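You operate a simulated robot arm through the tools that you are given. There is no shell and no other tool. Be economical: measure what you need, move in short steps, check, and stop when the job is done.

The job below is to be done with a simulated two-armed robot. You get a single attempt, and the scene is never put back.

## Task
Take the lid off the travel cup on the top of the steel trolley and lay it down there. Put the glass in the sink bowl. Open the right bench drawer, put the purple cube in the inside of the right bench drawer, then shut the drawer. Take the wooden tag that says "10" from the far top of the long table and leave it in the small blue crate. Stack the small carton marked "A 12 cm" from the far top of the long table on top of the small carton labelled "B 11 cm". Put the teal knob block on the packing table before the feeder. The order is free. Set down upright: glass.

Only the result counts: the job must be done as asked and must still hold three seconds after the hand-in. Knocking over, shifting, dropping, spilling or breaking anything else fails it. Lids that push on must go on centred and level and be pressed home; caps that screw on are set level and turned clockwise until they are tight.

## Robot
Two 7-joint arms with two-finger parallel grippers on one trunk, on a base that drives. Base frame: it is fixed to the floor where the robot stands at the start and does not move with it; the origin is under the middle of the robot, x ahead of it, y to its left, z up. Lengths are in m, angles in rad, forces in N, time in s.
The left shoulder is at the start at [0.05, 0.158, 1.083], the right one opposite. With the tool pointing down near the work surface each hand reaches from about 0.18 to 0.66 m from the robot's upright axis, wherever it stands, measured 20 degrees to its own side. Places, roughly: glass (7x7x11 cm) [-2.1, 1.1, 0.8]; inside of the right bench drawer [0.1, -1.6, 0.7]; packing table before the feeder (38x22 cm) [-4.64, -1.42, 0.86]; purple cube (4x4x4 cm) [-2.4, 1.1, 0.8]; right bench drawer [0.1, -1.5, 0.7]; sink bowl inside [-4.9, 2.1, 0.7]; small blue crate (20x15x8 cm) [-2.2, 1.3, 0.8]; small carton [-2.5, 1.25, 0.75]; teal knob block (15x10x6 cm) [-2.9, 1.4, 0.8]; travel cup [0.5, 0, 1]; wooden tag [-2.5, 1.25, 0.75]. Payload 3.91 kg a hand.
The TCP of each hand is the grasp point between the finger pads, 0.03 m short of the fingertips. In the tool frame z runs along the fingers and y along their closing line. Largest opening 0.11 m; finger width 0.02, thickness 0.01; the body of the gripper, 0.048 by 0.112 m, starts 0.055 m behind the TCP.
Orientation is that of the tool frame in the base frame, as a unit quaternion [x, y, z, w]. With the fingers straight down and closing along the base's y, the tool's x points along the base's -x, its y along +y and its z along -z.

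## Interface
- The arms move only by the tool play_rows. It takes "left_plan", "right_plan" or both (then of equal length, played together; a hand with none holds still); each is a list of rows, each a list of 7 numbers: the gripper command, from -1 (shut) to 1 (fully open), values between in proportion, then the shift along the tool's x, y, z in mm, then the turn, a rotation vector about the tool's x, y, z in rad. In form: [[fingers, dx, dy, dz, wx, wy, wz], ...]. A call has 1 to 12 rows; each row is the pose to reach, as a shift and turn from the pose commanded when the call began, along the tool's axes at that moment. Rows are played at 5 a second. More than 0.05 m and 0.15 rad between two rows, or a gripper value outside its range, and nothing of the call is played. Where a pose cannot be reached the arm comes as near as it can. A force on the tool above 40 N (or 10 N above the force at the start of the call, whichever is more), or a blocked arm, ends the call early, and 0.2 s more pass. Each finger travels about 0.153 m/s and halts on what it meets, pressing with about 36 N; the grip force reading is that of the motor and also rises with nothing between the fingers. The clock runs only during rows and for 0.2 s after the last one: add rows that repeat a pose to give the fingers time. It gives the time, the measured TCP pose, the force on the tool (base axes), the opening and the grip force at its end, in the units of the frame above (readings bear some noise), with the torque about the TCP (base axes, N m) and any sound that the robot's microphone picked up.
- Cameras (640 x 400 px; columns grow to the right, rows downward): "scene" is now at [0.1145, -0.0535, 1.2454]; the picture's right is [-0.58, -0.81, 0.00], its down [-0.26, 0.19, -0.95] and it looks along [0.77, -0.55, -0.32] (base axes); focal length 214 px, centre (320, 200). "left" rides on the left gripper at [0.072, -0.017, -0.103] in its tool frame; the picture's right is [0.23, 0.97, 0.00], its down [-0.76, 0.18, -0.62] and it looks along [-0.61, 0.14, 0.78] (tool axes); focal length 222 px, centre (320, 200). "right" rides on the right gripper at [0.072, 0.017, -0.103] in its tool frame; the picture's right is [-0.23, 0.97, 0.00], its down [-0.76, -0.18, -0.62] and it looks along [-0.61, -0.14, 0.78] (tool axes); focal length 222 px, centre (320, 200). There is no depth. A picture from a camera that has moved, and an enlarged one, comes with that camera's place and axes in the base frame and with its lens.
- snapshot(camera): a new picture of that camera. It takes no simulated time.
- slide_trunk(by): slides the trunk up (or, below 0, down) by that many m; the arms and the scene camera ride with it, the base frame stays. It gives what a move gives, with no picture.
- steer(legs): drives the robot by 1 to 6 legs, each [ahead, turn to the left] in m and rad, along the robot's own axes; the way and the turn of a leg run together, so that a leg with both is an arc; at most 1.5 m and 3.142 rad a leg. The arms and the cameras ride along, it lands a little off, and it stops where it bumps. It gives what a move gives.
- pan_tilt(pan, tilt): turns the head with the scene camera to pan (to the left, within 1.396 rad either way) and tilt (down, from -0.506 to 1.204), counted from straight ahead of the robot. It gives what a move gives.
- close_up(camera, box): a new picture of the part [left, top, right, bottom] of that camera's present view, enlarged. It takes no simulated time.
- close_job(): hands the job in; it is judged then, once.

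Work in short steps. Places have to be worked out from the pictures, the camera data and where the tool is seen: move nearer, look again, correct. Check each grasp and each placing, and mend what went wrong. You have 196 turns and 172 pictures in all, those below and enlarged ones among them. Open the grippers and draw the arms clear of the work before you hand the job in, unless the task says otherwise; then end with one line.

The tools are called as a command line: name --argument value ..., lists and objects as JSON in quotes. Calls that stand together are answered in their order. play_rows: Moves the arms, as the interface text tells. Its arguments: {"type":"object","properties":{"left_plan":{"type":"array"},"right_plan":{"type":"array"}},"required":[]} The other tools are called the same way: slide_trunk (by) slides the trunk up or down; steer (legs) drives the base; pan_tilt (pan, tilt) turns the head that bears the scene camera; snapshot (camera) takes a picture; close_up (camera, box) takes an enlarged picture of a part of a camera's view; close_job () hands the job in.

At the start:

```text
t: 0.0
left_eef_pos: [0.4047, -0.0192, 1.1497]
left_ee_rot: [0.0, 1.0, 0.0, 0.0]
left_ft_force: [-1.3, -0.6, -0.8]
left_moment: [0.01, -0.03, 0.02]
left_width: 0.1097
left_finger_force: 0.1
right_eef_pos: [0.3122, -0.3447, 1.1956]
right_ee_rot: [-0.001, 1.0, 0.0, 0.001]
right_ft_force: [0.5, 0.7, 0.4]
right_moment: [0.0, -0.01, 0.0]
right_width: 0.1098
right_finger_force: 0.0
trunk travel left (down, up): [-0.325, 0.157]
robot x, y, heading: [0.0005, 0.0029, 0.002]
head pan, tilt: [-0.621, 0.328]
```

scene: 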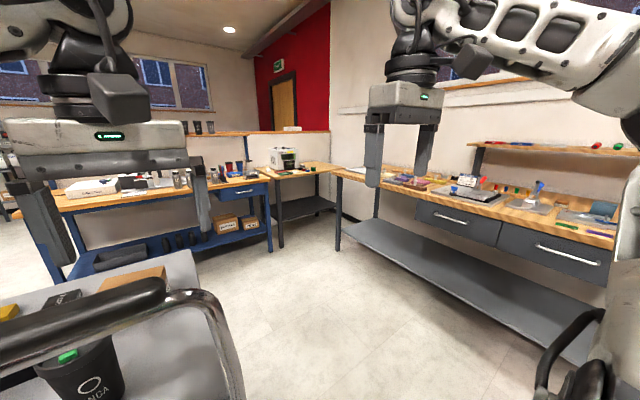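
right: 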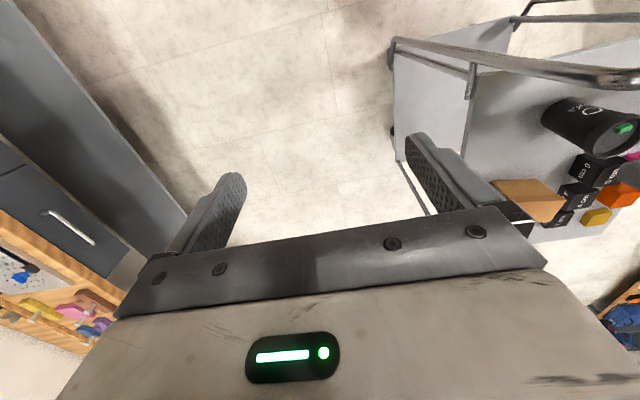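
left: 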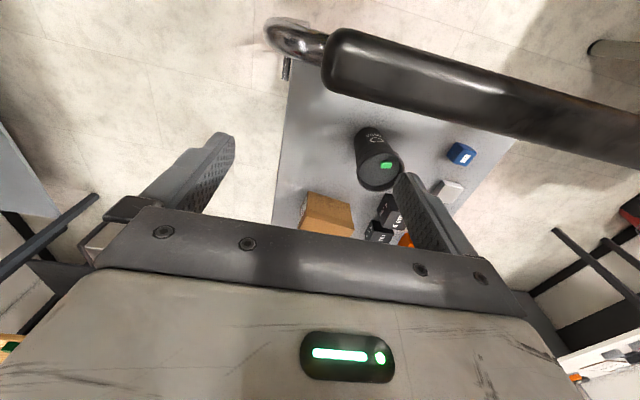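

I start by looking at the trolley in front of the robot with the head turned ahead and down.

pan_tilt --pan 0.0 --tilt 0.7

snapshot --camera "scene"

```text
t: 1.0
left_eef_pos: [0.4022, -0.019, 1.1494]
left_ee_rot: [0.0, 1.0, 0.0, 0.0]
left_ft_force: [0.6, 0.3, -0.5]
left_moment: [-0.03, -0.02, -0.01]
left_width: 0.1103
left_finger_force: 0.1
right_eef_pos: [0.3114, -0.3447, 1.1953]
right_ee_rot: [-0.001, 1.0, 0.0, 0.0]
right_ft_force: [-0.1, 0.0, 0.0]
right_moment: [0.04, 0.02, 0.0]
right_width: 0.11
right_finger_force: 0.1
trunk travel left (down, up): [-0.325, 0.157]
robot x, y, heading: [0.0019, 0.0024, 0.003]
head pan, tilt: [0.0, 0.7]
```

```text
168 pictures are left
camera scene: at [0.1237, 0.0007, 1.2119], right [0.0, -1.0, 0.0], down [-0.64, 0.0, -0.77], along [0.77, 0.0, -0.64], focal length 214 px, centre (320, 200)
```

scene: 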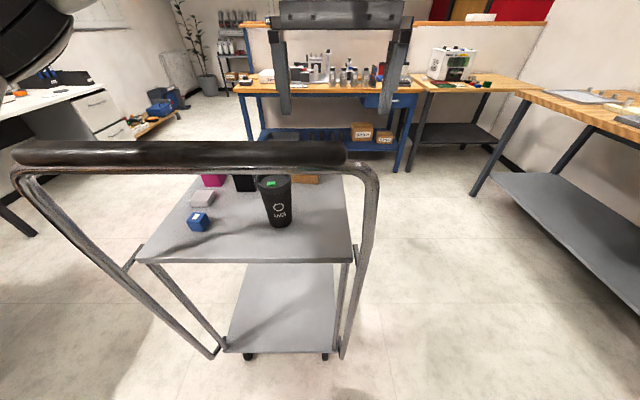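

The cup sits near (0.49, 0.10, 0.95) by triangulation, behind the handle bar (x≈0.35, z≈1.1). I look closer at it from both cameras.

close_up --camera "left" --box '[270, 90, 510, 240]'

close_up --camera "scene" --box '[160, 140, 360, 265]'

```text
2.67 times, centred on (390, 165) of left
camera zoom: at [0.3304, -0.0355, 1.2539], right [-0.23, 0.97, 0.0], down [0.76, 0.18, 0.62], along [0.61, 0.14, -0.78], focal length 592 px, centre (133, 293)
```

zoom: 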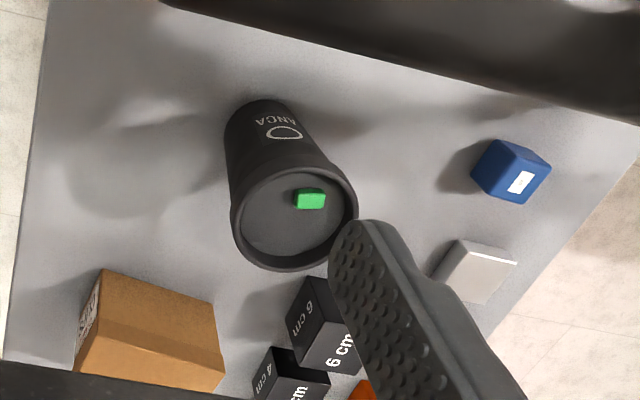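

```text
3.20 times, centred on (260, 202) of scene
camera zoom: at [0.1237, 0.0007, 1.2119], right [0.0, -1.0, 0.0], down [-0.64, 0.0, -0.77], along [0.77, 0.0, -0.64], focal length 686 px, centre (512, 192)
```

zoom: 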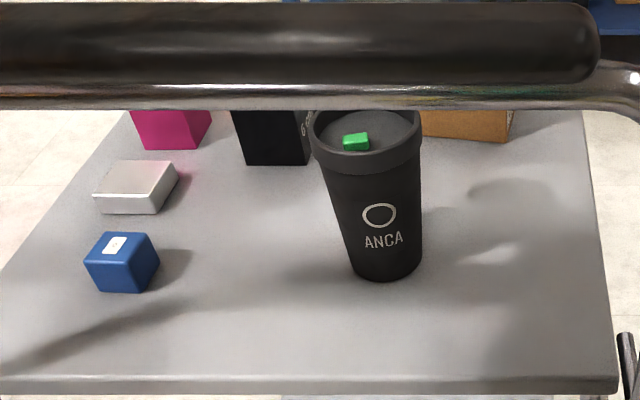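

The green tab triangulates to (0.468, 0.096, 0.967) and the lid centre to about (0.481, 0.092). I move the left hand above the lid, still high.

play_rows --left_plan '[[1, -39, 26, 0, 0, 0, 0], [1, -79, 55, 0, 0, 0, 0], [1, -79, 83, 0, 0, 0, 0], [1, -79, 111, 20, 0, 0, 0], [1, -79, 111, 55, 0, 0, 0], [1, -79, 111, 90, 0, 0, 0], [1, -79, 111, 90, 0, 0, 0]]'

snapshot --camera "left"

snapshot --camera "scene"

```text
t: 2.6
left_eef_pos: [0.4813, 0.0888, 1.0703]
left_ee_rot: [0.0, 1.0, 0.003, 0.007]
left_ft_force: [-0.8, -0.3, 0.4]
left_moment: [-0.02, -0.01, -0.02]
left_width: 0.11
left_finger_force: 0.0
right_eef_pos: [0.309, -0.3487, 1.1963]
right_ee_rot: [-0.001, 1.0, 0.002, 0.0]
right_ft_force: [-0.7, -0.9, -1.0]
right_moment: [0.04, -0.01, 0.02]
right_width: 0.11
right_finger_force: 0.0
trunk travel left (down, up): [-0.325, 0.157]
robot x, y, heading: [0.0001, 0.0001, -0.005]
head pan, tilt: [0.0, 0.7]
```

```text
165 pictures are left
camera left: at [0.4068, 0.0736, 1.1721], right [-0.23, 0.97, 0.0], down [0.75, 0.17, 0.64], along [0.62, 0.14, -0.77], focal length 222 px, centre (320, 200)
```

left: 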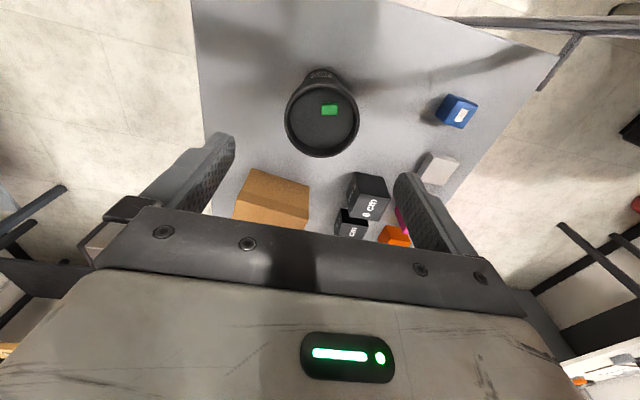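

```text
164 pictures are left
camera scene: at [0.1215, -0.0022, 1.2137], right [0.0, -1.0, 0.0], down [-0.64, 0.0, -0.77], along [0.77, 0.0, -0.64], focal length 214 px, centre (320, 200)
```

scene: 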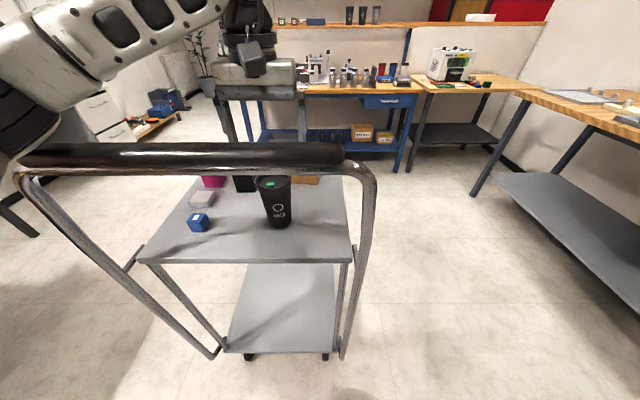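

The lid centre re-measures at (0.475, 0.091). I lower around it with the fingers open.

play_rows --left_plan '[[1, 5, 2, 30, 0, 0, 0], [1, 5, 2, 60, 0, 0, 0], [1, 5, 2, 90, 0, 0, 0], [1, 5, 2, 112, 0, 0, 0], [1, 5, 2, 112, 0, 0, 0]]'

snapshot --camera "left"

close_up --camera "scene" --box '[160, 100, 360, 225]'

```text
t: 3.5
left_eef_pos: [0.4813, 0.082, 1.0533]
left_ee_rot: [0.008, 0.995, 0.003, 0.099]
left_ft_force: [-0.4, 0.3, -0.2]
left_moment: [0.0, -0.01, 0.01]
left_width: 0.1101
left_finger_force: 0.2
right_eef_pos: [0.3017, -0.3546, 1.1936]
right_ee_rot: [-0.002, 1.0, 0.005, 0.005]
right_ft_force: [-0.5, 0.0, 0.4]
right_moment: [0.02, -0.05, 0.02]
right_width: 0.1103
right_finger_force: 0.1
trunk travel left (down, up): [-0.325, 0.157]
robot x, y, heading: [0.0005, -0.0008, -0.005]
head pan, tilt: [0.0, 0.7]
stopped in row 4 (left hand): the arm was blocked; the commanded pose is now the measured one
```

```text
163 pictures are left
camera left: at [0.389, 0.0671, 1.1399], right [-0.21, 0.98, -0.04], down [0.63, 0.16, 0.76], along [0.75, 0.14, -0.65], focal length 222 px, centre (320, 200)
```

left: 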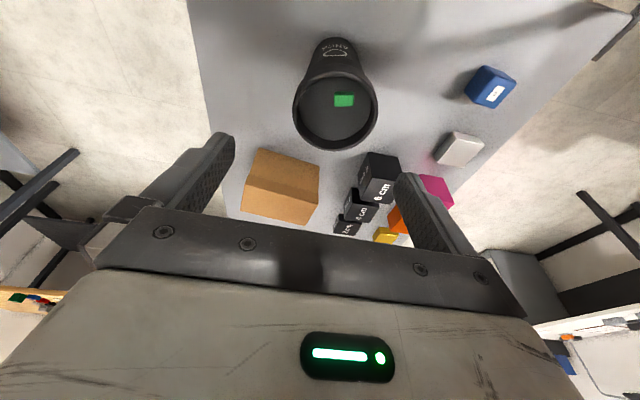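

```text
3.20 times, centred on (260, 162) of scene
camera zoom: at [0.1138, -0.0094, 1.2119], right [0.0, -1.0, -0.01], down [-0.64, 0.01, -0.77], along [0.77, 0.01, -0.64], focal length 686 px, centre (512, 320)
```

zoom: 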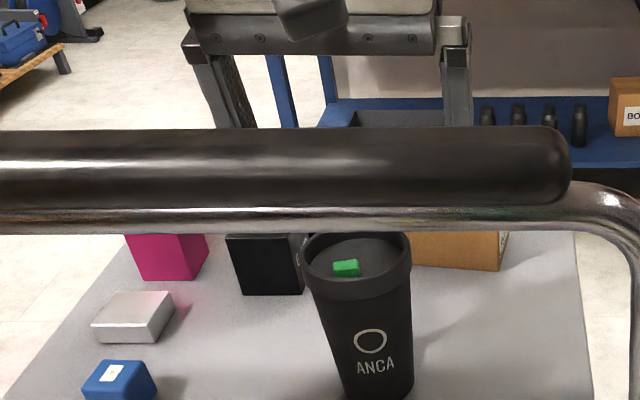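

The arm was blocked (likely an arm link on the handle bar; the base was nudged). I raise the hand again and lift the trunk so the forearm passes higher.

play_rows --left_plan '[[1, 0, 0, -30, 0, 0, 0], [1, 0, 0, -60, 0, 0, 0], [1, 0, 0, -90, 0, 0, 0], [1, 0, 0, -90, 0, 0, 0]]'

snapshot --camera "scene"

pan_tilt --pan 0.8 --tilt 0.5

snapshot --camera "scene"

```text
t: 4.5
left_eef_pos: [0.4738, 0.0904, 1.1262]
left_ee_rot: [0.005, 0.997, -0.001, 0.082]
left_ft_force: [-0.2, 0.6, 0.9]
left_moment: [0.03, 0.01, -0.03]
left_width: 0.1099
left_finger_force: 0.1
right_eef_pos: [0.3113, -0.3459, 1.196]
right_ee_rot: [-0.001, 1.0, 0.0, 0.0]
right_ft_force: [0.1, 0.5, 0.0]
right_moment: [0.0, -0.04, 0.02]
right_width: 0.1101
right_finger_force: 0.0
trunk travel left (down, up): [-0.325, 0.157]
robot x, y, heading: [-0.0003, -0.0004, -0.004]
head pan, tilt: [0.0, 0.7]
```

```text
161 pictures are left
camera scene: at [0.1235, -0.0003, 1.2117], right [0.0, -1.0, 0.0], down [-0.64, 0.0, -0.77], along [0.77, 0.0, -0.64], focal length 214 px, centre (320, 200)
```

scene: 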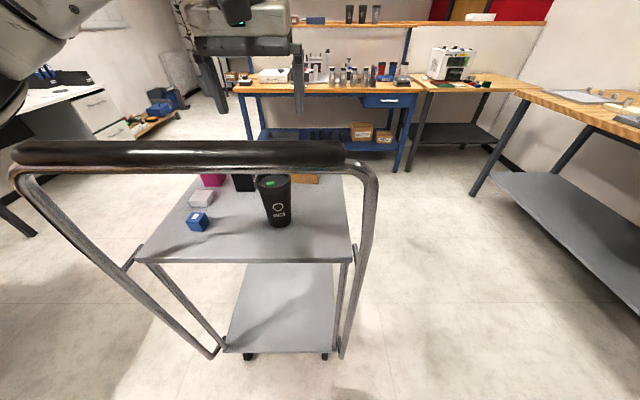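

```text
t: 5.6
left_eef_pos: [0.4742, 0.0906, 1.1267]
left_ee_rot: [0.006, 0.997, 0.0, 0.082]
left_ft_force: [0.5, 0.7, 0.1]
left_moment: [0.02, 0.01, -0.01]
left_width: 0.11
left_finger_force: 0.2
right_eef_pos: [0.3128, -0.3445, 1.1955]
right_ee_rot: [-0.001, 1.0, 0.0, 0.001]
right_ft_force: [0.5, 0.9, -0.1]
right_moment: [-0.01, 0.01, 0.01]
right_width: 0.1098
right_finger_force: 0.0
trunk travel left (down, up): [-0.325, 0.157]
robot x, y, heading: [-0.0036, 0.0028, -0.002]
head pan, tilt: [0.799, 0.499]
```

```text
160 pictures are left
camera scene: at [0.1022, 0.0649, 1.2295], right [0.72, -0.7, 0.0], down [-0.33, -0.34, -0.88], along [0.61, 0.63, -0.48], focal length 214 px, centre (320, 200)
```

scene: 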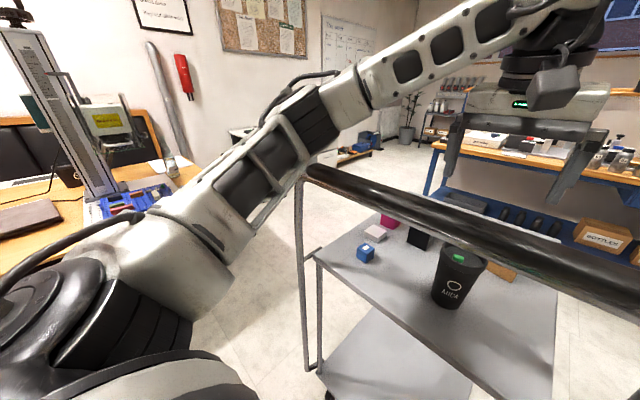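

The forearm runs right past the left end of the bar. I raise the trunk fully, which lifts the elbow clear.

slide_trunk --by 0.15

play_rows --left_plan '[[1, 0, 0, 30, 0, 0.08, 0], [1, 0, 0, 60, 0, 0.165, 0], [1, 0, 0, 90, 0, 0.165, 0], [1, 0, 0, 120, 0, 0.165, 0], [1, 0, 0, 150, 0, 0.165, 0], [1, 0, 0, 150, 0, 0.165, 0]]'

snapshot --camera "scene"

snapshot --camera "left"

```text
t: 7.4
left_eef_pos: [0.4757, 0.091, 1.2772]
left_ee_rot: [0.005, 0.997, 0.0, 0.083]
left_ft_force: [0.0, 0.8, -0.4]
left_moment: [-0.02, 0.01, -0.02]
left_width: 0.1096
left_finger_force: 0.0
right_eef_pos: [0.3112, -0.3456, 1.3456]
right_ee_rot: [-0.001, 1.0, 0.0, 0.0]
right_ft_force: [0.6, 0.4, -0.5]
right_moment: [-0.01, -0.02, -0.01]
right_width: 0.1099
right_finger_force: 0.1
trunk travel left (down, up): [-0.475, 0.007]
robot x, y, heading: [-0.0014, -0.0033, -0.001]
head pan, tilt: [0.799, 0.499]
```

```text
t: 8.8
left_eef_pos: [0.4983, 0.0918, 1.1304]
left_ee_rot: [0.006, 1.0, -0.001, 0.001]
left_ft_force: [1.1, 0.5, 0.0]
left_moment: [0.0, 0.03, 0.01]
left_width: 0.1099
left_finger_force: 0.1
right_eef_pos: [0.3116, -0.3466, 1.345]
right_ee_rot: [-0.001, 1.0, 0.0, 0.0]
right_ft_force: [1.0, -0.3, -0.3]
right_moment: [0.0, 0.03, 0.0]
right_width: 0.11
right_finger_force: 0.0
trunk travel left (down, up): [-0.475, 0.007]
robot x, y, heading: [-0.0007, -0.0029, 0.001]
head pan, tilt: [0.799, 0.499]
```

```text
159 pictures are left
camera scene: at [0.102, 0.0649, 1.3796], right [0.72, -0.7, 0.0], down [-0.33, -0.34, -0.88], along [0.61, 0.63, -0.48], focal length 214 px, centre (320, 200)
```

scene: 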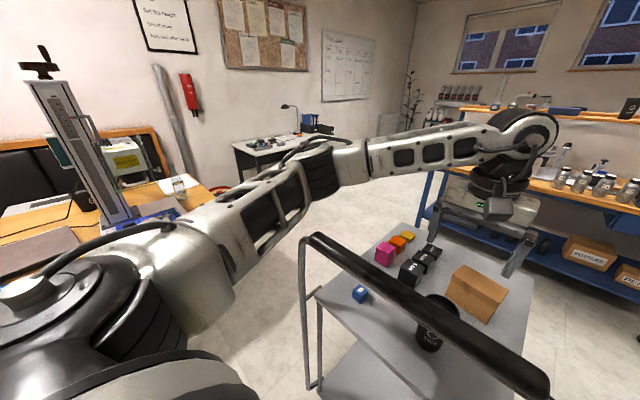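

```text
158 pictures are left
camera left: at [0.4255, 0.0761, 1.2337], right [-0.22, 0.98, 0.0], down [0.76, 0.17, 0.62], along [0.61, 0.13, -0.78], focal length 222 px, centre (320, 200)
```

left: 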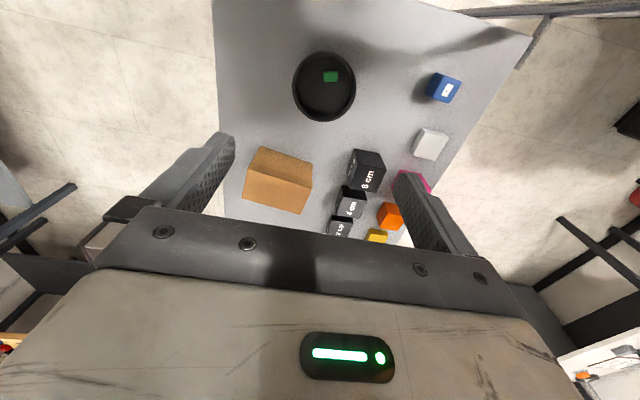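

The forearm now passes well above the bar. Lid centre measures (0.477, 0.091); I lower most of the way and check.

play_rows --left_plan '[[1, 21, 0, 0, 0, 0, 0], [1, 21, 0, 35, 0, 0, 0], [1, 21, 0, 70, 0, 0, 0], [1, 21, 0, 105, 0, 0, 0], [1, 21, 0, 130, 0, 0, 0], [1, 21, 0, 130, 0, 0, 0]]'

snapshot --camera "scene"

snapshot --camera "left"

```text
t: 10.2
left_eef_pos: [0.4784, 0.0884, 0.9994]
left_ee_rot: [0.006, 1.0, -0.001, 0.001]
left_ft_force: [-0.7, -0.2, 0.6]
left_moment: [-0.01, -0.01, 0.02]
left_width: 0.1099
left_finger_force: 0.1
right_eef_pos: [0.3109, -0.3446, 1.3455]
right_ee_rot: [-0.001, 1.0, 0.0, 0.0]
right_ft_force: [-0.4, 0.1, 0.7]
right_moment: [0.01, 0.0, -0.01]
right_width: 0.11
right_finger_force: 0.1
trunk travel left (down, up): [-0.475, 0.007]
robot x, y, heading: [-0.0052, -0.0005, -0.003]
head pan, tilt: [0.799, 0.499]
```

```text
157 pictures are left
camera scene: at [0.1021, 0.065, 1.3796], right [0.72, -0.7, 0.0], down [-0.33, -0.34, -0.88], along [0.61, 0.63, -0.48], focal length 214 px, centre (320, 200)
```

scene: 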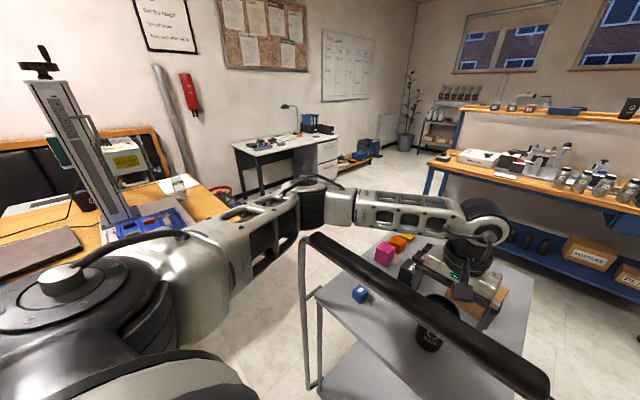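

```text
156 pictures are left
camera left: at [0.405, 0.0727, 1.1027], right [-0.22, 0.98, 0.0], down [0.76, 0.17, 0.62], along [0.61, 0.13, -0.78], focal length 222 px, centre (320, 200)
```

left: 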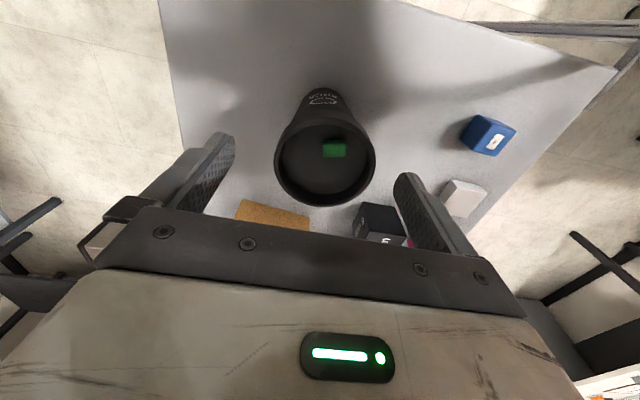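

Lid centre is 3 mm off in y and x; I correct, lower to z≈0.957 and close on the rim.

play_rows --left_plan '[[1, 3, 3, 0, 0, 0, 0], [1, 3, 3, 22, 0, 0, 0], [1, 3, 3, 42, 0, 0, 0], [1, 3, 3, 42, 0, 0, 0], [0.4, 3, 3, 42, 0, 0, 0], [0, 3, 3, 42, 0, 0, 0], [-0.3, 3, 3, 42, 0, 0, 0], [-1, 3, 3, 42, 0, 0, 0], [-1, 3, 3, 42, 0, 0, 0]]'

snapshot --camera "left"

```text
t: 12.2
left_eef_pos: [0.4754, 0.0935, 0.9578]
left_ee_rot: [0.006, 1.0, 0.0, 0.0]
left_ft_force: [0.3, -0.9, 0.1]
left_moment: [-0.02, -0.02, -0.04]
left_width: 0.0677
left_finger_force: 35.9
right_eef_pos: [0.3119, -0.3461, 1.3454]
right_ee_rot: [0.0, 1.0, 0.001, 0.001]
right_ft_force: [1.2, -0.3, 0.0]
right_moment: [-0.02, -0.01, -0.02]
right_width: 0.1103
right_finger_force: 0.1
trunk travel left (down, up): [-0.475, 0.007]
robot x, y, heading: [0.0038, -0.0028, 0.004]
head pan, tilt: [0.799, 0.499]
```

```text
155 pictures are left
camera left: at [0.4029, 0.0785, 1.0611], right [-0.22, 0.98, 0.0], down [0.76, 0.17, 0.62], along [0.61, 0.13, -0.78], focal length 222 px, centre (320, 200)
```

left: 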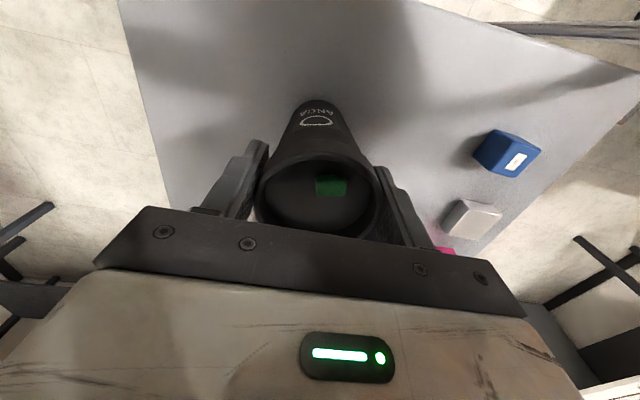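

Gripped at 68 mm. I pull up gently a couple of centimetres and look whether the lid alone comes.

play_rows --left_plan '[[-1, 0, 0, -3, 0, 0, 0], [-1, 0, 0, -6, 0, 0, 0], [-1, 0, 0, -10, 0, 0, 0], [-1, 0, 0, -10, 0, 0, 0]]'

snapshot --camera "left"

```text
t: 13.2
left_eef_pos: [0.4755, 0.0942, 0.9668]
left_ee_rot: [0.006, 1.0, 0.0, 0.0]
left_ft_force: [-0.1, -0.1, -1.6]
left_moment: [-0.02, 0.02, -0.02]
left_width: 0.0676
left_finger_force: 36.1
right_eef_pos: [0.3116, -0.3462, 1.345]
right_ee_rot: [-0.001, 1.0, 0.0, 0.0]
right_ft_force: [0.4, 0.3, -1.2]
right_moment: [0.01, 0.02, -0.02]
right_width: 0.1099
right_finger_force: 0.0
trunk travel left (down, up): [-0.475, 0.007]
robot x, y, heading: [0.0004, -0.0011, -0.003]
head pan, tilt: [0.799, 0.499]
```

```text
154 pictures are left
camera left: at [0.4025, 0.0787, 1.0707], right [-0.22, 0.98, 0.0], down [0.76, 0.17, 0.62], along [0.61, 0.13, -0.78], focal length 222 px, centre (320, 200)
```

left: 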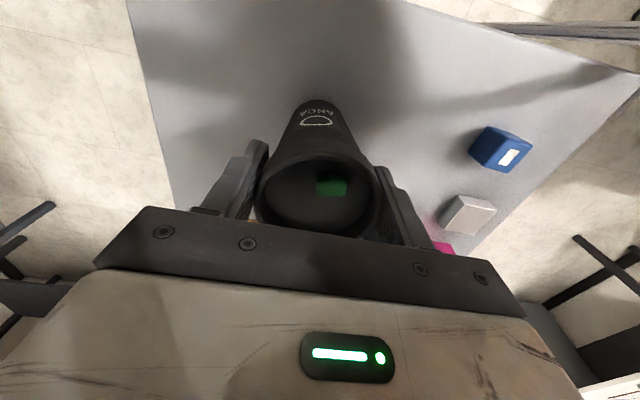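

The whole cup lifted, so the lid holds tighter than the cup's weight; I need the right hand to hold the cup body. I set the cup back down (left keeps its grip) and turn the right hand toward pointing left with its camera up.

play_rows --left_plan '[[-1, 0, 0, 4, 0, 0, 0], [-1, 0, 0, 8, 0, 0, 0], [-1, 0, 0, 10, 0, 0, 0], [-1, 0, 0, 10, 0, 0, 0], [-1, 0, 0, 10, 0, 0, 0], [-1, 0, 0, 10, 0, 0, 0], [-1, 0, 0, 10, 0, 0, 0], [-1, 0, 0, 10, 0, 0, 0], [-1, 0, 0, 10, 0, 0, 0], [-1, 0, 0, 10, 0, 0, 0], [-1, 0, 0, 10, 0, 0, 0], [-1, 0, 0, 10, 0, 0, 0]]' --right_plan '[[1, 0, 0, 0, -0.084, 0.084, 0.084], [1, 0, 0, 0, -0.168, 0.168, 0.168], [1, 0, 0, 0, -0.252, 0.252, 0.252], [1, 0, 0, 0, -0.335, 0.335, 0.335], [1, 0, 0, 0, -0.419, 0.419, 0.419], [1, 0, 0, 0, -0.502, 0.502, 0.502], [1, 0, 0, 0, -0.586, 0.586, 0.586], [1, 0, 0, 0, -0.67, 0.67, 0.67], [1, 0, 0, 0, -0.753, 0.753, 0.753], [1, 0, 0, 0, -0.837, 0.837, 0.837], [1, 0, 0, 0, -0.921, 0.921, 0.921], [1, 0, 0, 0, -1.0, 1.0, 1.0]]'

pan_tilt --pan -0.5 --tilt 0.5

snapshot --camera "scene"

```text
t: 15.8
left_eef_pos: [0.4762, 0.0938, 0.9576]
left_ee_rot: [0.006, 1.0, 0.0, 0.001]
left_ft_force: [2.0, -0.4, 6.8]
left_moment: [0.11, -0.19, -0.05]
left_width: 0.0676
left_finger_force: 35.7
right_eef_pos: [0.3121, -0.347, 1.3451]
right_ee_rot: [0.44, 0.648, 0.44, -0.44]
right_ft_force: [-1.7, 0.3, 0.6]
right_moment: [-0.01, -0.05, 0.02]
right_width: 0.11
right_finger_force: 0.0
trunk travel left (down, up): [-0.475, 0.007]
robot x, y, heading: [0.0001, 0.0006, -0.001]
head pan, tilt: [0.799, 0.499]
```

```text
t: 17.2
left_eef_pos: [0.4751, 0.0933, 0.9583]
left_ee_rot: [0.006, 1.0, -0.001, 0.002]
left_ft_force: [0.6, -1.9, 9.0]
left_moment: [0.04, -0.15, -0.02]
left_width: 0.0675
left_finger_force: 36.3
right_eef_pos: [0.3099, -0.3459, 1.3442]
right_ee_rot: [0.439, 0.649, 0.439, -0.44]
right_ft_force: [-0.6, -0.5, -0.4]
right_moment: [-0.03, 0.01, -0.02]
right_width: 0.1102
right_finger_force: 0.1
trunk travel left (down, up): [-0.475, 0.007]
robot x, y, heading: [0.0015, -0.0009, -0.002]
head pan, tilt: [-0.499, 0.499]
```

```text
153 pictures are left
camera scene: at [0.1179, -0.0441, 1.3796], right [-0.48, -0.88, 0.0], down [-0.42, 0.23, -0.88], along [0.77, -0.42, -0.48], focal length 214 px, centre (320, 200)
```

scene: 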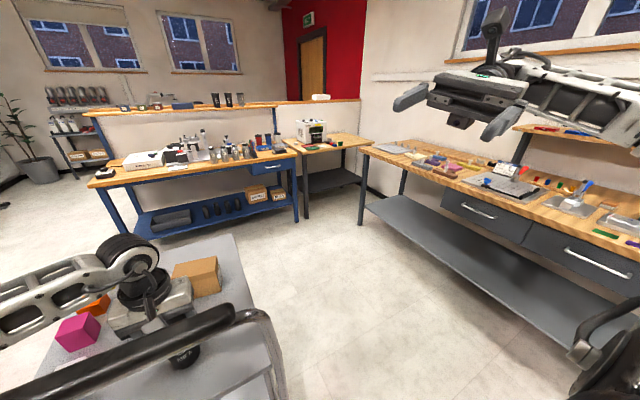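

The right hand turned as wanted. I finish the rotation.

play_rows --right_plan '[[1, 0, 0, 0, -0.07, 0.07, 0.07], [1, 0, 0, 0, -0.14, 0.14, 0.14], [1, 0, 0, 0, -0.209, 0.209, 0.209], [1, 0, 0, 0, -0.209, 0.209, 0.209]]'

```text
t: 18.2
left_eef_pos: [0.4752, 0.0934, 0.9571]
left_ee_rot: [0.006, 1.0, 0.0, 0.001]
left_ft_force: [1.0, -0.8, 9.1]
left_moment: [0.03, -0.06, -0.01]
left_width: 0.0676
left_finger_force: 36.1
right_eef_pos: [0.3101, -0.3478, 1.3451]
right_ee_rot: [0.5, 0.5, 0.5, -0.5]
right_ft_force: [-0.3, -0.9, 0.2]
right_moment: [0.0, -0.03, 0.01]
right_width: 0.11
right_finger_force: 0.1
trunk travel left (down, up): [-0.475, 0.007]
robot x, y, heading: [-0.0011, 0.0015, -0.002]
head pan, tilt: [-0.499, 0.499]
```

Orientation is exact. I bring the right hand down to the right of the trolley at z≈0.90.

play_rows --right_plan '[[1, -38, 15, 0, 0, 0, 0], [1, -76, 30, 0, 0, 0, 0], [1, -114, 45, 0, 0, 0, 0], [1, -152, 60, 0, 0, 0, 0], [1, -190, 75, 10, 0, 0, 0], [1, -228, 90, 20, 0, 0, 0], [1, -266, 105, 30, 0, 0, 0], [1, -304, 120, 40, 0, 0, 0], [1, -342, 135, 50, 0, 0, 0], [1, -380, 150, 60, 0, 0, 0], [1, -418, 165, 70, 0, 0, 0], [1, -448, 165, 80, 0, 0, 0]]'

pan_tilt --pan -0.2 --tilt 0.75

snapshot --camera "scene"

snapshot --camera "right"

```text
t: 20.8
left_eef_pos: [0.4741, 0.0936, 0.9569]
left_ee_rot: [0.006, 1.0, -0.001, 0.0]
left_ft_force: [-1.0, -0.7, 5.2]
left_moment: [0.0, -0.01, 0.03]
left_width: 0.0678
left_finger_force: 36.1
right_eef_pos: [0.471, -0.2655, 0.8992]
right_ee_rot: [0.498, 0.503, 0.499, -0.5]
right_ft_force: [-0.5, -0.2, 1.0]
right_moment: [0.01, 0.05, 0.01]
right_width: 0.1101
right_finger_force: 0.1
right hand out of reach, approached as far as the arm can: row 12
trunk travel left (down, up): [-0.475, 0.007]
robot x, y, heading: [0.0004, -0.0029, -0.008]
head pan, tilt: [-0.499, 0.499]
```

```text
t: 21.6
left_eef_pos: [0.476, 0.0932, 0.9564]
left_ee_rot: [0.006, 1.0, 0.0, 0.0]
left_ft_force: [-1.1, -0.6, 4.8]
left_moment: [0.0, 0.07, 0.0]
left_width: 0.0677
left_finger_force: 35.6
right_eef_pos: [0.4705, -0.2667, 0.898]
right_ee_rot: [0.499, 0.501, 0.5, -0.5]
right_ft_force: [0.0, 0.7, -0.4]
right_moment: [0.01, 0.01, -0.02]
right_width: 0.1099
right_finger_force: 0.0
trunk travel left (down, up): [-0.475, 0.007]
robot x, y, heading: [-0.0046, -0.0029, -0.002]
head pan, tilt: [-0.201, 0.75]
```

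```text
152 pictures are left
camera scene: at [0.1193, -0.0172, 1.3577], right [-0.2, -0.98, 0.0], down [-0.67, 0.14, -0.73], along [0.72, -0.15, -0.68], focal length 214 px, centre (320, 200)
```

scene: 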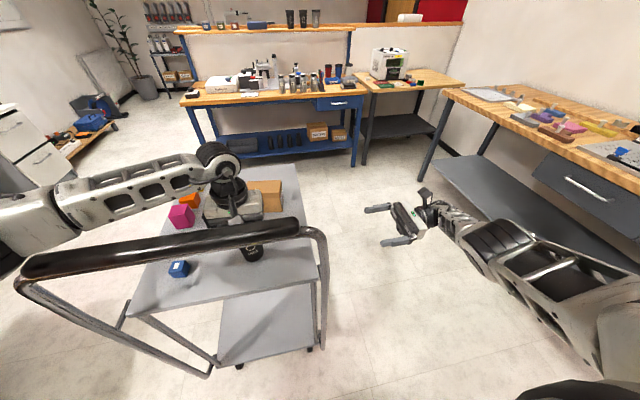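

```text
151 pictures are left
camera right: at [0.4866, -0.3702, 0.9727], right [0.97, 0.0, -0.23], down [-0.18, -0.62, -0.76], along [-0.14, 0.78, -0.61], focal length 222 px, centre (320, 200)
```

right: 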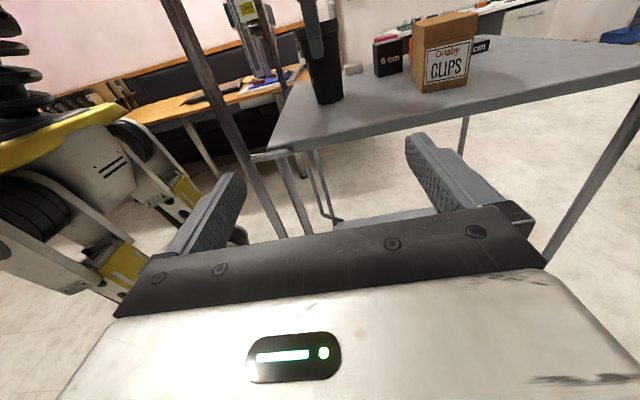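

I can see the cup and the clear path. I advance 30 cm toward the cup at the same height.

play_rows --right_plan '[[1, 0, 2, 40, 0, 0, 0], [1, 0, 2, 80, 0, 0, 0], [1, 0, 2, 120, 0, 0, 0], [1, 0, 2, 160, 0, 0, 0], [1, 0, 2, 200, 0, 0, 0], [1, 0, 2, 240, 0, 0, 0], [1, 0, 2, 270, 0, 0, 0], [1, 0, 2, 270, 0, 0, 0]]'

snapshot --camera "scene"

snapshot --camera "right"

```text
t: 23.4
left_eef_pos: [0.4762, 0.0933, 0.9575]
left_ee_rot: [0.006, 1.0, 0.0, 0.001]
left_ft_force: [-0.2, -1.6, 5.0]
left_moment: [-0.04, 0.09, -0.01]
left_width: 0.0676
left_finger_force: 35.7
right_eef_pos: [0.4735, 0.0049, 0.9007]
right_ee_rot: [0.5, 0.501, 0.501, -0.499]
right_ft_force: [0.4, -1.0, -0.5]
right_moment: [0.0, 0.0, 0.02]
right_width: 0.1102
right_finger_force: 0.1
trunk travel left (down, up): [-0.475, 0.007]
robot x, y, heading: [-0.0014, 0.0016, 0.001]
head pan, tilt: [-0.201, 0.75]
```

```text
150 pictures are left
camera scene: at [0.1194, -0.0171, 1.3577], right [-0.2, -0.98, 0.0], down [-0.67, 0.14, -0.73], along [0.72, -0.15, -0.68], focal length 214 px, centre (320, 200)
```

scene: 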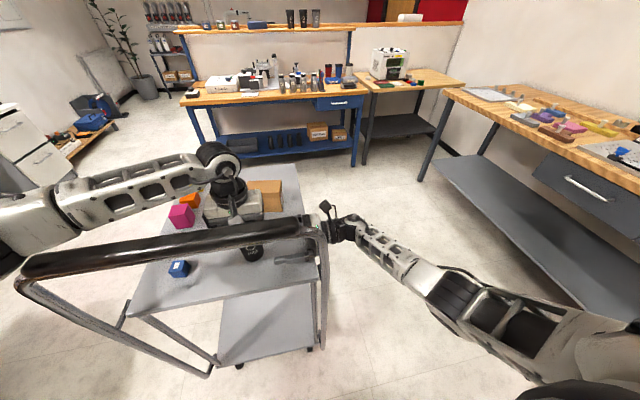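

```text
149 pictures are left
camera right: at [0.4894, -0.0977, 0.9748], right [0.97, 0.0, -0.23], down [-0.18, -0.62, -0.76], along [-0.14, 0.78, -0.61], focal length 222 px, centre (320, 200)
```

right: 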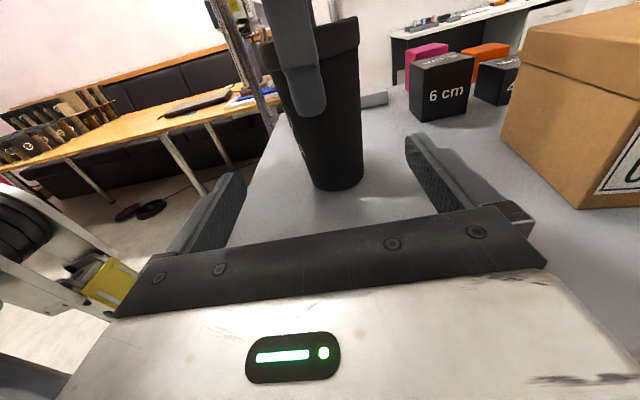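

Aligned well; I advance the last 8.5 cm and close on the cup body.

play_rows --right_plan '[[1, -4, 2, 30, 0, 0, 0], [1, -6, 2, 60, 0, 0, 0], [1, -6, 2, 85, 0, 0, 0], [1, -6, 2, 85, 0, 0, 0], [0.3, -6, 2, 85, 0, 0, 0], [-0.2, -6, 2, 85, 0, 0, 0], [-1, -6, 2, 85, 0, 0, 0], [-1, -6, 2, 85, 0, 0, 0], [-1, -6, 2, 85, 0, 0, 0]]'

snapshot --camera "right"

```text
t: 25.4
left_eef_pos: [0.4737, 0.0924, 0.9568]
left_ee_rot: [0.006, 1.0, -0.002, -0.002]
left_ft_force: [-21.0, -5.1, 14.0]
left_moment: [0.06, 0.72, -0.03]
left_width: 0.0679
left_finger_force: 35.4
right_eef_pos: [0.4776, 0.0895, 0.8946]
right_ee_rot: [0.501, 0.5, 0.5, -0.498]
right_ft_force: [19.6, 2.8, -6.8]
right_moment: [-0.33, 0.45, -0.03]
right_width: 0.0594
right_finger_force: 9.8
trunk travel left (down, up): [-0.475, 0.007]
robot x, y, heading: [-0.0009, -0.0021, -0.006]
head pan, tilt: [-0.201, 0.75]
```

```text
148 pictures are left
camera right: at [0.4924, -0.0139, 0.9692], right [0.97, 0.0, -0.23], down [-0.18, -0.62, -0.76], along [-0.14, 0.78, -0.61], focal length 222 px, centre (320, 200)
```

right: 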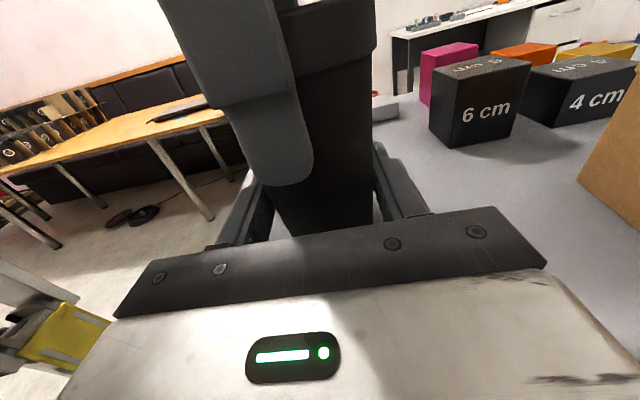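

The right hand is a few mm off along x (20 N side force); I shift it −4 mm in x to centre and let it close fully.

play_rows --right_plan '[[-1, 0, -3, 0, 0, 0, 0], [-1, 0, -3, 0, 0, 0, 0], [-1, 0, -3, 0, 0, 0, 0]]'

```text
t: 26.2
left_eef_pos: [0.4739, 0.0918, 0.9566]
left_ee_rot: [0.005, 1.0, -0.002, -0.002]
left_ft_force: [-18.7, -4.4, 11.0]
left_moment: [-0.17, 0.6, -0.05]
left_width: 0.0675
left_finger_force: 35.9
right_eef_pos: [0.475, 0.0909, 0.8949]
right_ee_rot: [0.501, 0.5, 0.501, -0.498]
right_ft_force: [21.2, 0.5, -3.8]
right_moment: [-0.35, 0.43, -0.04]
right_width: 0.0651
right_finger_force: 9.9
trunk travel left (down, up): [-0.475, 0.007]
robot x, y, heading: [0.0019, -0.0027, -0.003]
head pan, tilt: [-0.201, 0.75]
```

Both readings put the +x pad at x≈0.5075, so the hand must go the other way; I shift +6 mm in x.

play_rows --right_plan '[[-1, 0, 3, 0, 0, 0, 0], [-1, 0, 6, 0, 0, 0, 0], [-1, 0, 6, 0, 0, 0, 0]]'

```text
t: 27.0
left_eef_pos: [0.4742, 0.0925, 0.9571]
left_ee_rot: [0.005, 1.0, -0.001, -0.001]
left_ft_force: [-14.3, -5.0, 6.5]
left_moment: [-0.18, 0.54, 0.02]
left_width: 0.0677
left_finger_force: 36.4
right_eef_pos: [0.4783, 0.0895, 0.8957]
right_ee_rot: [0.499, 0.501, 0.5, -0.501]
right_ft_force: [10.0, 6.1, 1.1]
right_moment: [-0.68, 0.59, -0.44]
right_width: 0.0576
right_finger_force: 9.3
trunk travel left (down, up): [-0.475, 0.007]
robot x, y, heading: [-0.0035, -0.0006, -0.002]
head pan, tilt: [-0.201, 0.75]
```

play_rows --right_plan '[[-1, 0, 3, 0, 0, 0, 0], [-1, 0, 3, 0, 0, 0, 0], [-1, 0, 3, 0, 0, 0, 0]]'

snapshot --camera "right"

```text
t: 27.8
left_eef_pos: [0.4746, 0.0938, 0.9583]
left_ee_rot: [0.006, 1.0, 0.0, 0.002]
left_ft_force: [0.0, 0.2, -0.1]
left_moment: [0.0, 0.0, 0.03]
left_width: 0.0675
left_finger_force: 36.0
right_eef_pos: [0.48, 0.0898, 0.8955]
right_ee_rot: [0.497, 0.502, 0.5, -0.501]
right_ft_force: [-10.2, 2.9, 14.9]
right_moment: [-1.05, 0.47, -0.7]
right_width: 0.0573
right_finger_force: 10.4
trunk travel left (down, up): [-0.475, 0.007]
robot x, y, heading: [-0.0003, 0.0018, -0.002]
head pan, tilt: [-0.201, 0.75]
heard: snap
```

```text
147 pictures are left
camera right: at [0.4965, -0.0137, 0.9691], right [0.97, 0.01, -0.22], down [-0.17, -0.62, -0.76], along [-0.14, 0.78, -0.61], focal length 222 px, centre (320, 200)
```

right: 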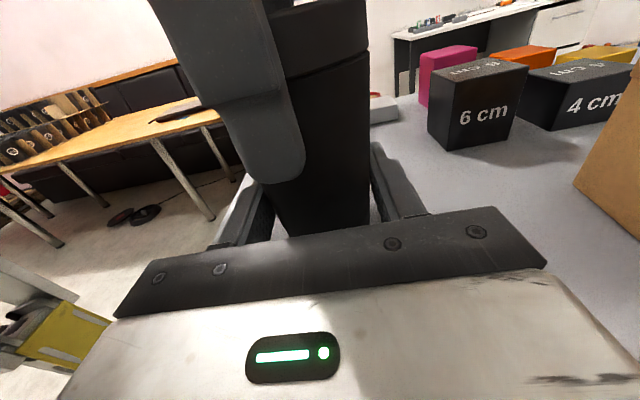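

A snap was heard and the left hand feels no load: the lid has popped loose. I lift the left hand straight up.

play_rows --left_plan '[[-1, 0, 0, -5, 0, 0, 0], [-1, 0, 0, -15, 0, 0, 0], [-1, 0, 0, -30, 0, 0, 0], [-1, 0, 0, -50, 0, 0, 0], [-1, 0, 0, -50, 0, 0, 0]]'

snapshot --camera "left"

snapshot --camera "right"

```text
t: 29.0
left_eef_pos: [0.4728, 0.0948, 1.0079]
left_ee_rot: [0.005, 1.0, -0.001, 0.002]
left_ft_force: [0.6, -0.7, -0.6]
left_moment: [0.02, 0.02, 0.02]
left_width: 0.0672
left_finger_force: 35.4
right_eef_pos: [0.4807, 0.0896, 0.8953]
right_ee_rot: [0.499, 0.5, 0.501, -0.499]
right_ft_force: [-5.9, 7.1, 18.6]
right_moment: [-0.93, 0.47, -0.49]
right_width: 0.0574
right_finger_force: 10.3
trunk travel left (down, up): [-0.475, 0.007]
robot x, y, heading: [-0.0003, 0.0007, 0.002]
head pan, tilt: [-0.201, 0.75]
```

```text
146 pictures are left
camera left: at [0.4002, 0.0799, 1.1111], right [-0.22, 0.98, 0.0], down [0.76, 0.17, 0.62], along [0.61, 0.13, -0.78], focal length 222 px, centre (320, 200)
```

left: 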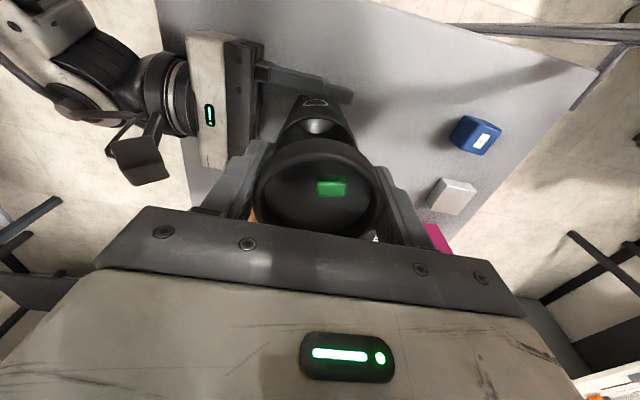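

```text
145 pictures are left
camera right: at [0.4969, -0.0138, 0.9691], right [0.97, 0.0, -0.22], down [-0.17, -0.62, -0.76], along [-0.14, 0.78, -0.61], focal length 222 px, centre (320, 200)
```

right: 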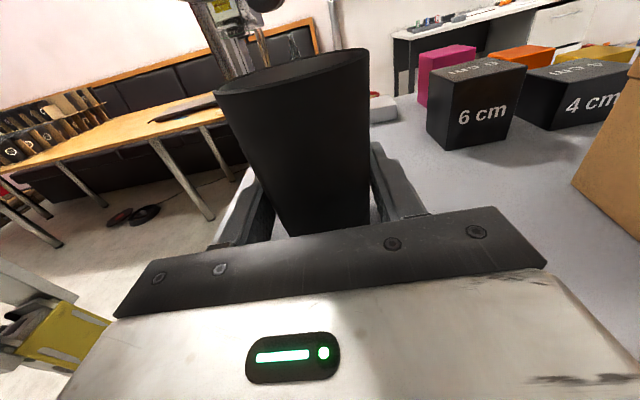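

The lid is off in the left hand. I open the right hand slowly and back it away from the cup.

play_rows --right_plan '[[0.06, 0, 0, 0, 0, 0, 0], [0.12, 0, 0, 0, 0, 0, 0], [0.25, 0, 0, 0, 0, 0, 0], [0.6, 0, 0, 0, 0, 0, 0], [1, 0, 0, 0, 0, 0, 0], [1, 0, 0, 0, 0, 0, 0]]'

snapshot --camera "right"

```text
t: 30.4
left_eef_pos: [0.4736, 0.0949, 1.0075]
left_ee_rot: [0.005, 1.0, 0.0, 0.002]
left_ft_force: [-0.5, 0.1, -0.3]
left_moment: [0.02, 0.03, 0.01]
left_width: 0.0677
left_finger_force: 36.8
right_eef_pos: [0.4804, 0.0896, 0.8956]
right_ee_rot: [0.498, 0.501, 0.501, -0.499]
right_ft_force: [-2.4, 7.7, 21.5]
right_moment: [-1.34, 0.49, -0.43]
right_width: 0.1097
right_finger_force: 0.0
trunk travel left (down, up): [-0.475, 0.007]
robot x, y, heading: [-0.0011, -0.0027, -0.004]
head pan, tilt: [-0.201, 0.75]
```

```text
144 pictures are left
camera right: at [0.4969, -0.0139, 0.9691], right [0.97, 0.0, -0.22], down [-0.17, -0.62, -0.76], along [-0.14, 0.78, -0.61], focal length 222 px, centre (320, 200)
```

right: 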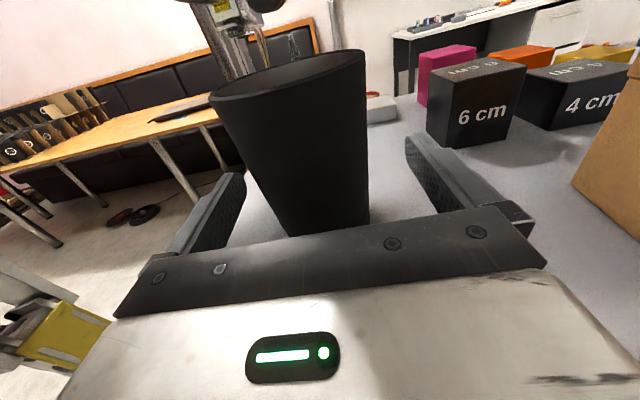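

The cup stands by itself; the hand rests on the trolley edge (20 N up), so I raise it 10 mm and back out toward −y.

play_rows --right_plan '[[1, 10, 0, 0, 0, 0, 0], [1, 12, 0, -20, 0, 0, 0], [1, 12, 0, -55, 0, 0, 0], [1, 12, 0, -100, 0, 0, 0], [1, 12, 0, -145, 0, 0, 0], [1, 12, 0, -190, 0, 0, 0], [1, 20, 0, -235, 0, 0, 0], [1, 40, 0, -280, 0, 0, 0], [1, 80, 0, -320, 0, 0, 0], [1, 120, -20, -350, 0, 0, 0]]'

pan_tilt --pan 0.0 --tilt 0.85

snapshot --camera "scene"

snapshot --camera "left"

```text
refused: row 9 steps farther than a row can; nothing moved
```

```text
t: 31.2
left_eef_pos: [0.4742, 0.0949, 1.0068]
left_ee_rot: [0.005, 1.0, -0.001, 0.002]
left_ft_force: [0.2, 0.2, -0.4]
left_moment: [-0.01, -0.01, 0.02]
left_width: 0.0672
left_finger_force: 36.5
right_eef_pos: [0.482, 0.0889, 0.895]
right_ee_rot: [0.499, 0.501, 0.501, -0.5]
right_ft_force: [-2.1, 6.8, 22.5]
right_moment: [-1.41, 0.47, -0.32]
right_width: 0.11
right_finger_force: 0.0
trunk travel left (down, up): [-0.475, 0.007]
robot x, y, heading: [-0.0015, -0.0059, -0.003]
head pan, tilt: [0.0, 0.85]
```

```text
143 pictures are left
camera scene: at [0.1148, 0.0004, 1.3499], right [0.0, -1.0, 0.0], down [-0.75, 0.0, -0.66], along [0.66, 0.0, -0.75], focal length 214 px, centre (320, 200)
```

scene: 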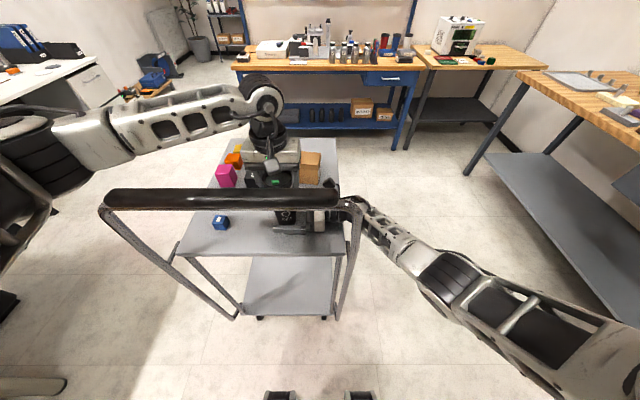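

```text
142 pictures are left
camera left: at [0.4003, 0.0798, 1.1108], right [-0.22, 0.98, 0.0], down [0.76, 0.17, 0.62], along [0.61, 0.13, -0.78], focal length 222 px, centre (320, 200)
```

left: 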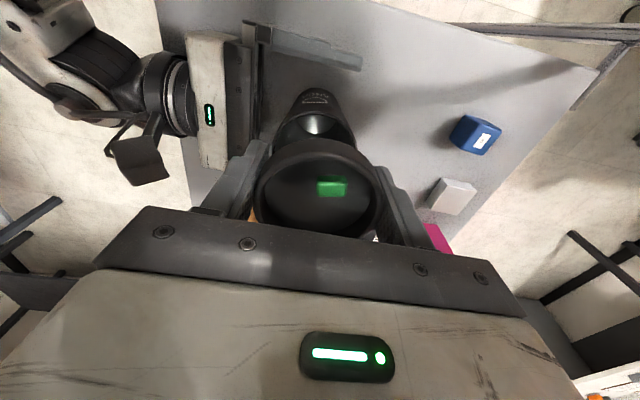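

Row step too big; same motion with smaller steps.

play_rows --right_plan '[[1, 10, 0, 0, 0, 0, 0], [1, 12, 0, -20, 0, 0, 0], [1, 12, 0, -55, 0, 0, 0], [1, 12, 0, -100, 0, 0, 0], [1, 12, 0, -145, 0, 0, 0], [1, 12, 0, -190, 0, 0, 0], [1, 20, 0, -235, 0, 0, 0], [1, 30, 0, -280, 0, 0, 0], [1, 50, 0, -320, 0, 0, 0], [1, 80, 0, -350, 0, 0, 0]]'

snapshot --camera "scene"

snapshot --camera "left"

```text
t: 33.4
left_eef_pos: [0.4759, 0.0947, 1.0067]
left_ee_rot: [0.007, 1.0, -0.001, 0.001]
left_ft_force: [0.0, 0.4, -1.0]
left_moment: [-0.01, -0.03, 0.01]
left_width: 0.0672
left_finger_force: 35.7
right_eef_pos: [0.4826, -0.2599, 0.9706]
right_ee_rot: [-0.499, -0.501, -0.499, 0.501]
right_ft_force: [0.6, -0.3, -0.1]
right_moment: [0.0, 0.02, -0.01]
right_width: 0.1098
right_finger_force: 0.0
trunk travel left (down, up): [-0.475, 0.007]
robot x, y, heading: [-0.0001, 0.0003, -0.002]
head pan, tilt: [0.0, 0.85]
```

```text
141 pictures are left
camera scene: at [0.1167, -0.0004, 1.3496], right [0.0, -1.0, 0.0], down [-0.75, 0.0, -0.66], along [0.66, 0.0, -0.75], focal length 214 px, centre (320, 200)
```

scene: 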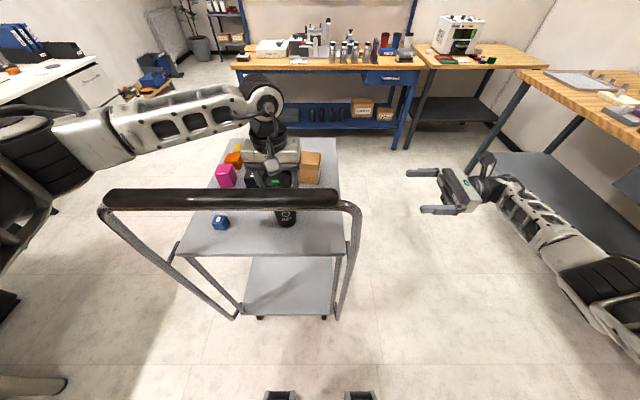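

```text
140 pictures are left
camera left: at [0.4018, 0.0792, 1.1101], right [-0.22, 0.98, 0.0], down [0.76, 0.17, 0.62], along [0.61, 0.13, -0.78], focal length 222 px, centre (320, 200)
```

left: 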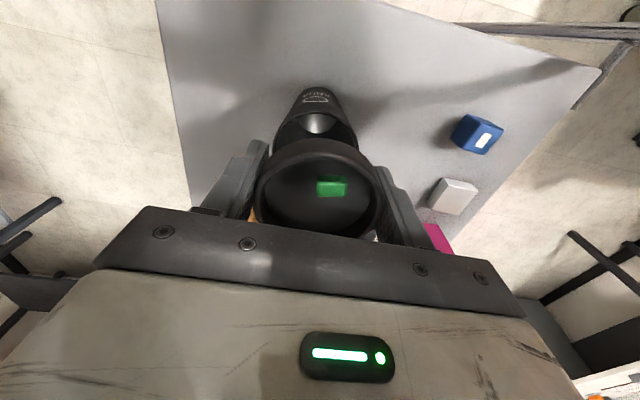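

The right hand is clear and the cup stands. I look at the held lid from the right camera to see how far the fingertips stick out below it.

close_up --camera "right" --box '[220, 0, 460, 150]'

```text
2.67 times, centred on (340, 75) of right
camera zoom: at [0.4991, -0.3622, 1.0458], right [0.97, 0.0, -0.23], down [-0.18, -0.62, -0.76], along [-0.14, 0.78, -0.61], focal length 592 px, centre (267, 533)
```

zoom: 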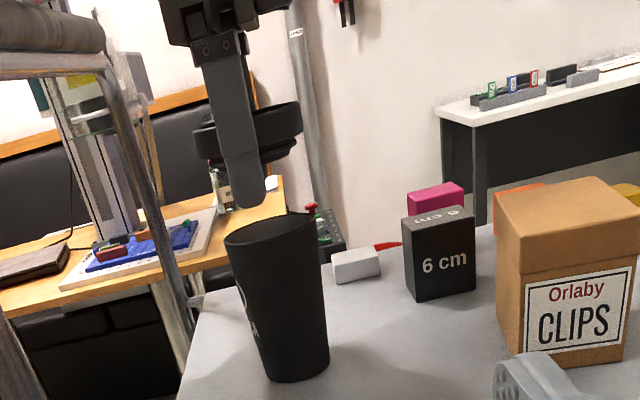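

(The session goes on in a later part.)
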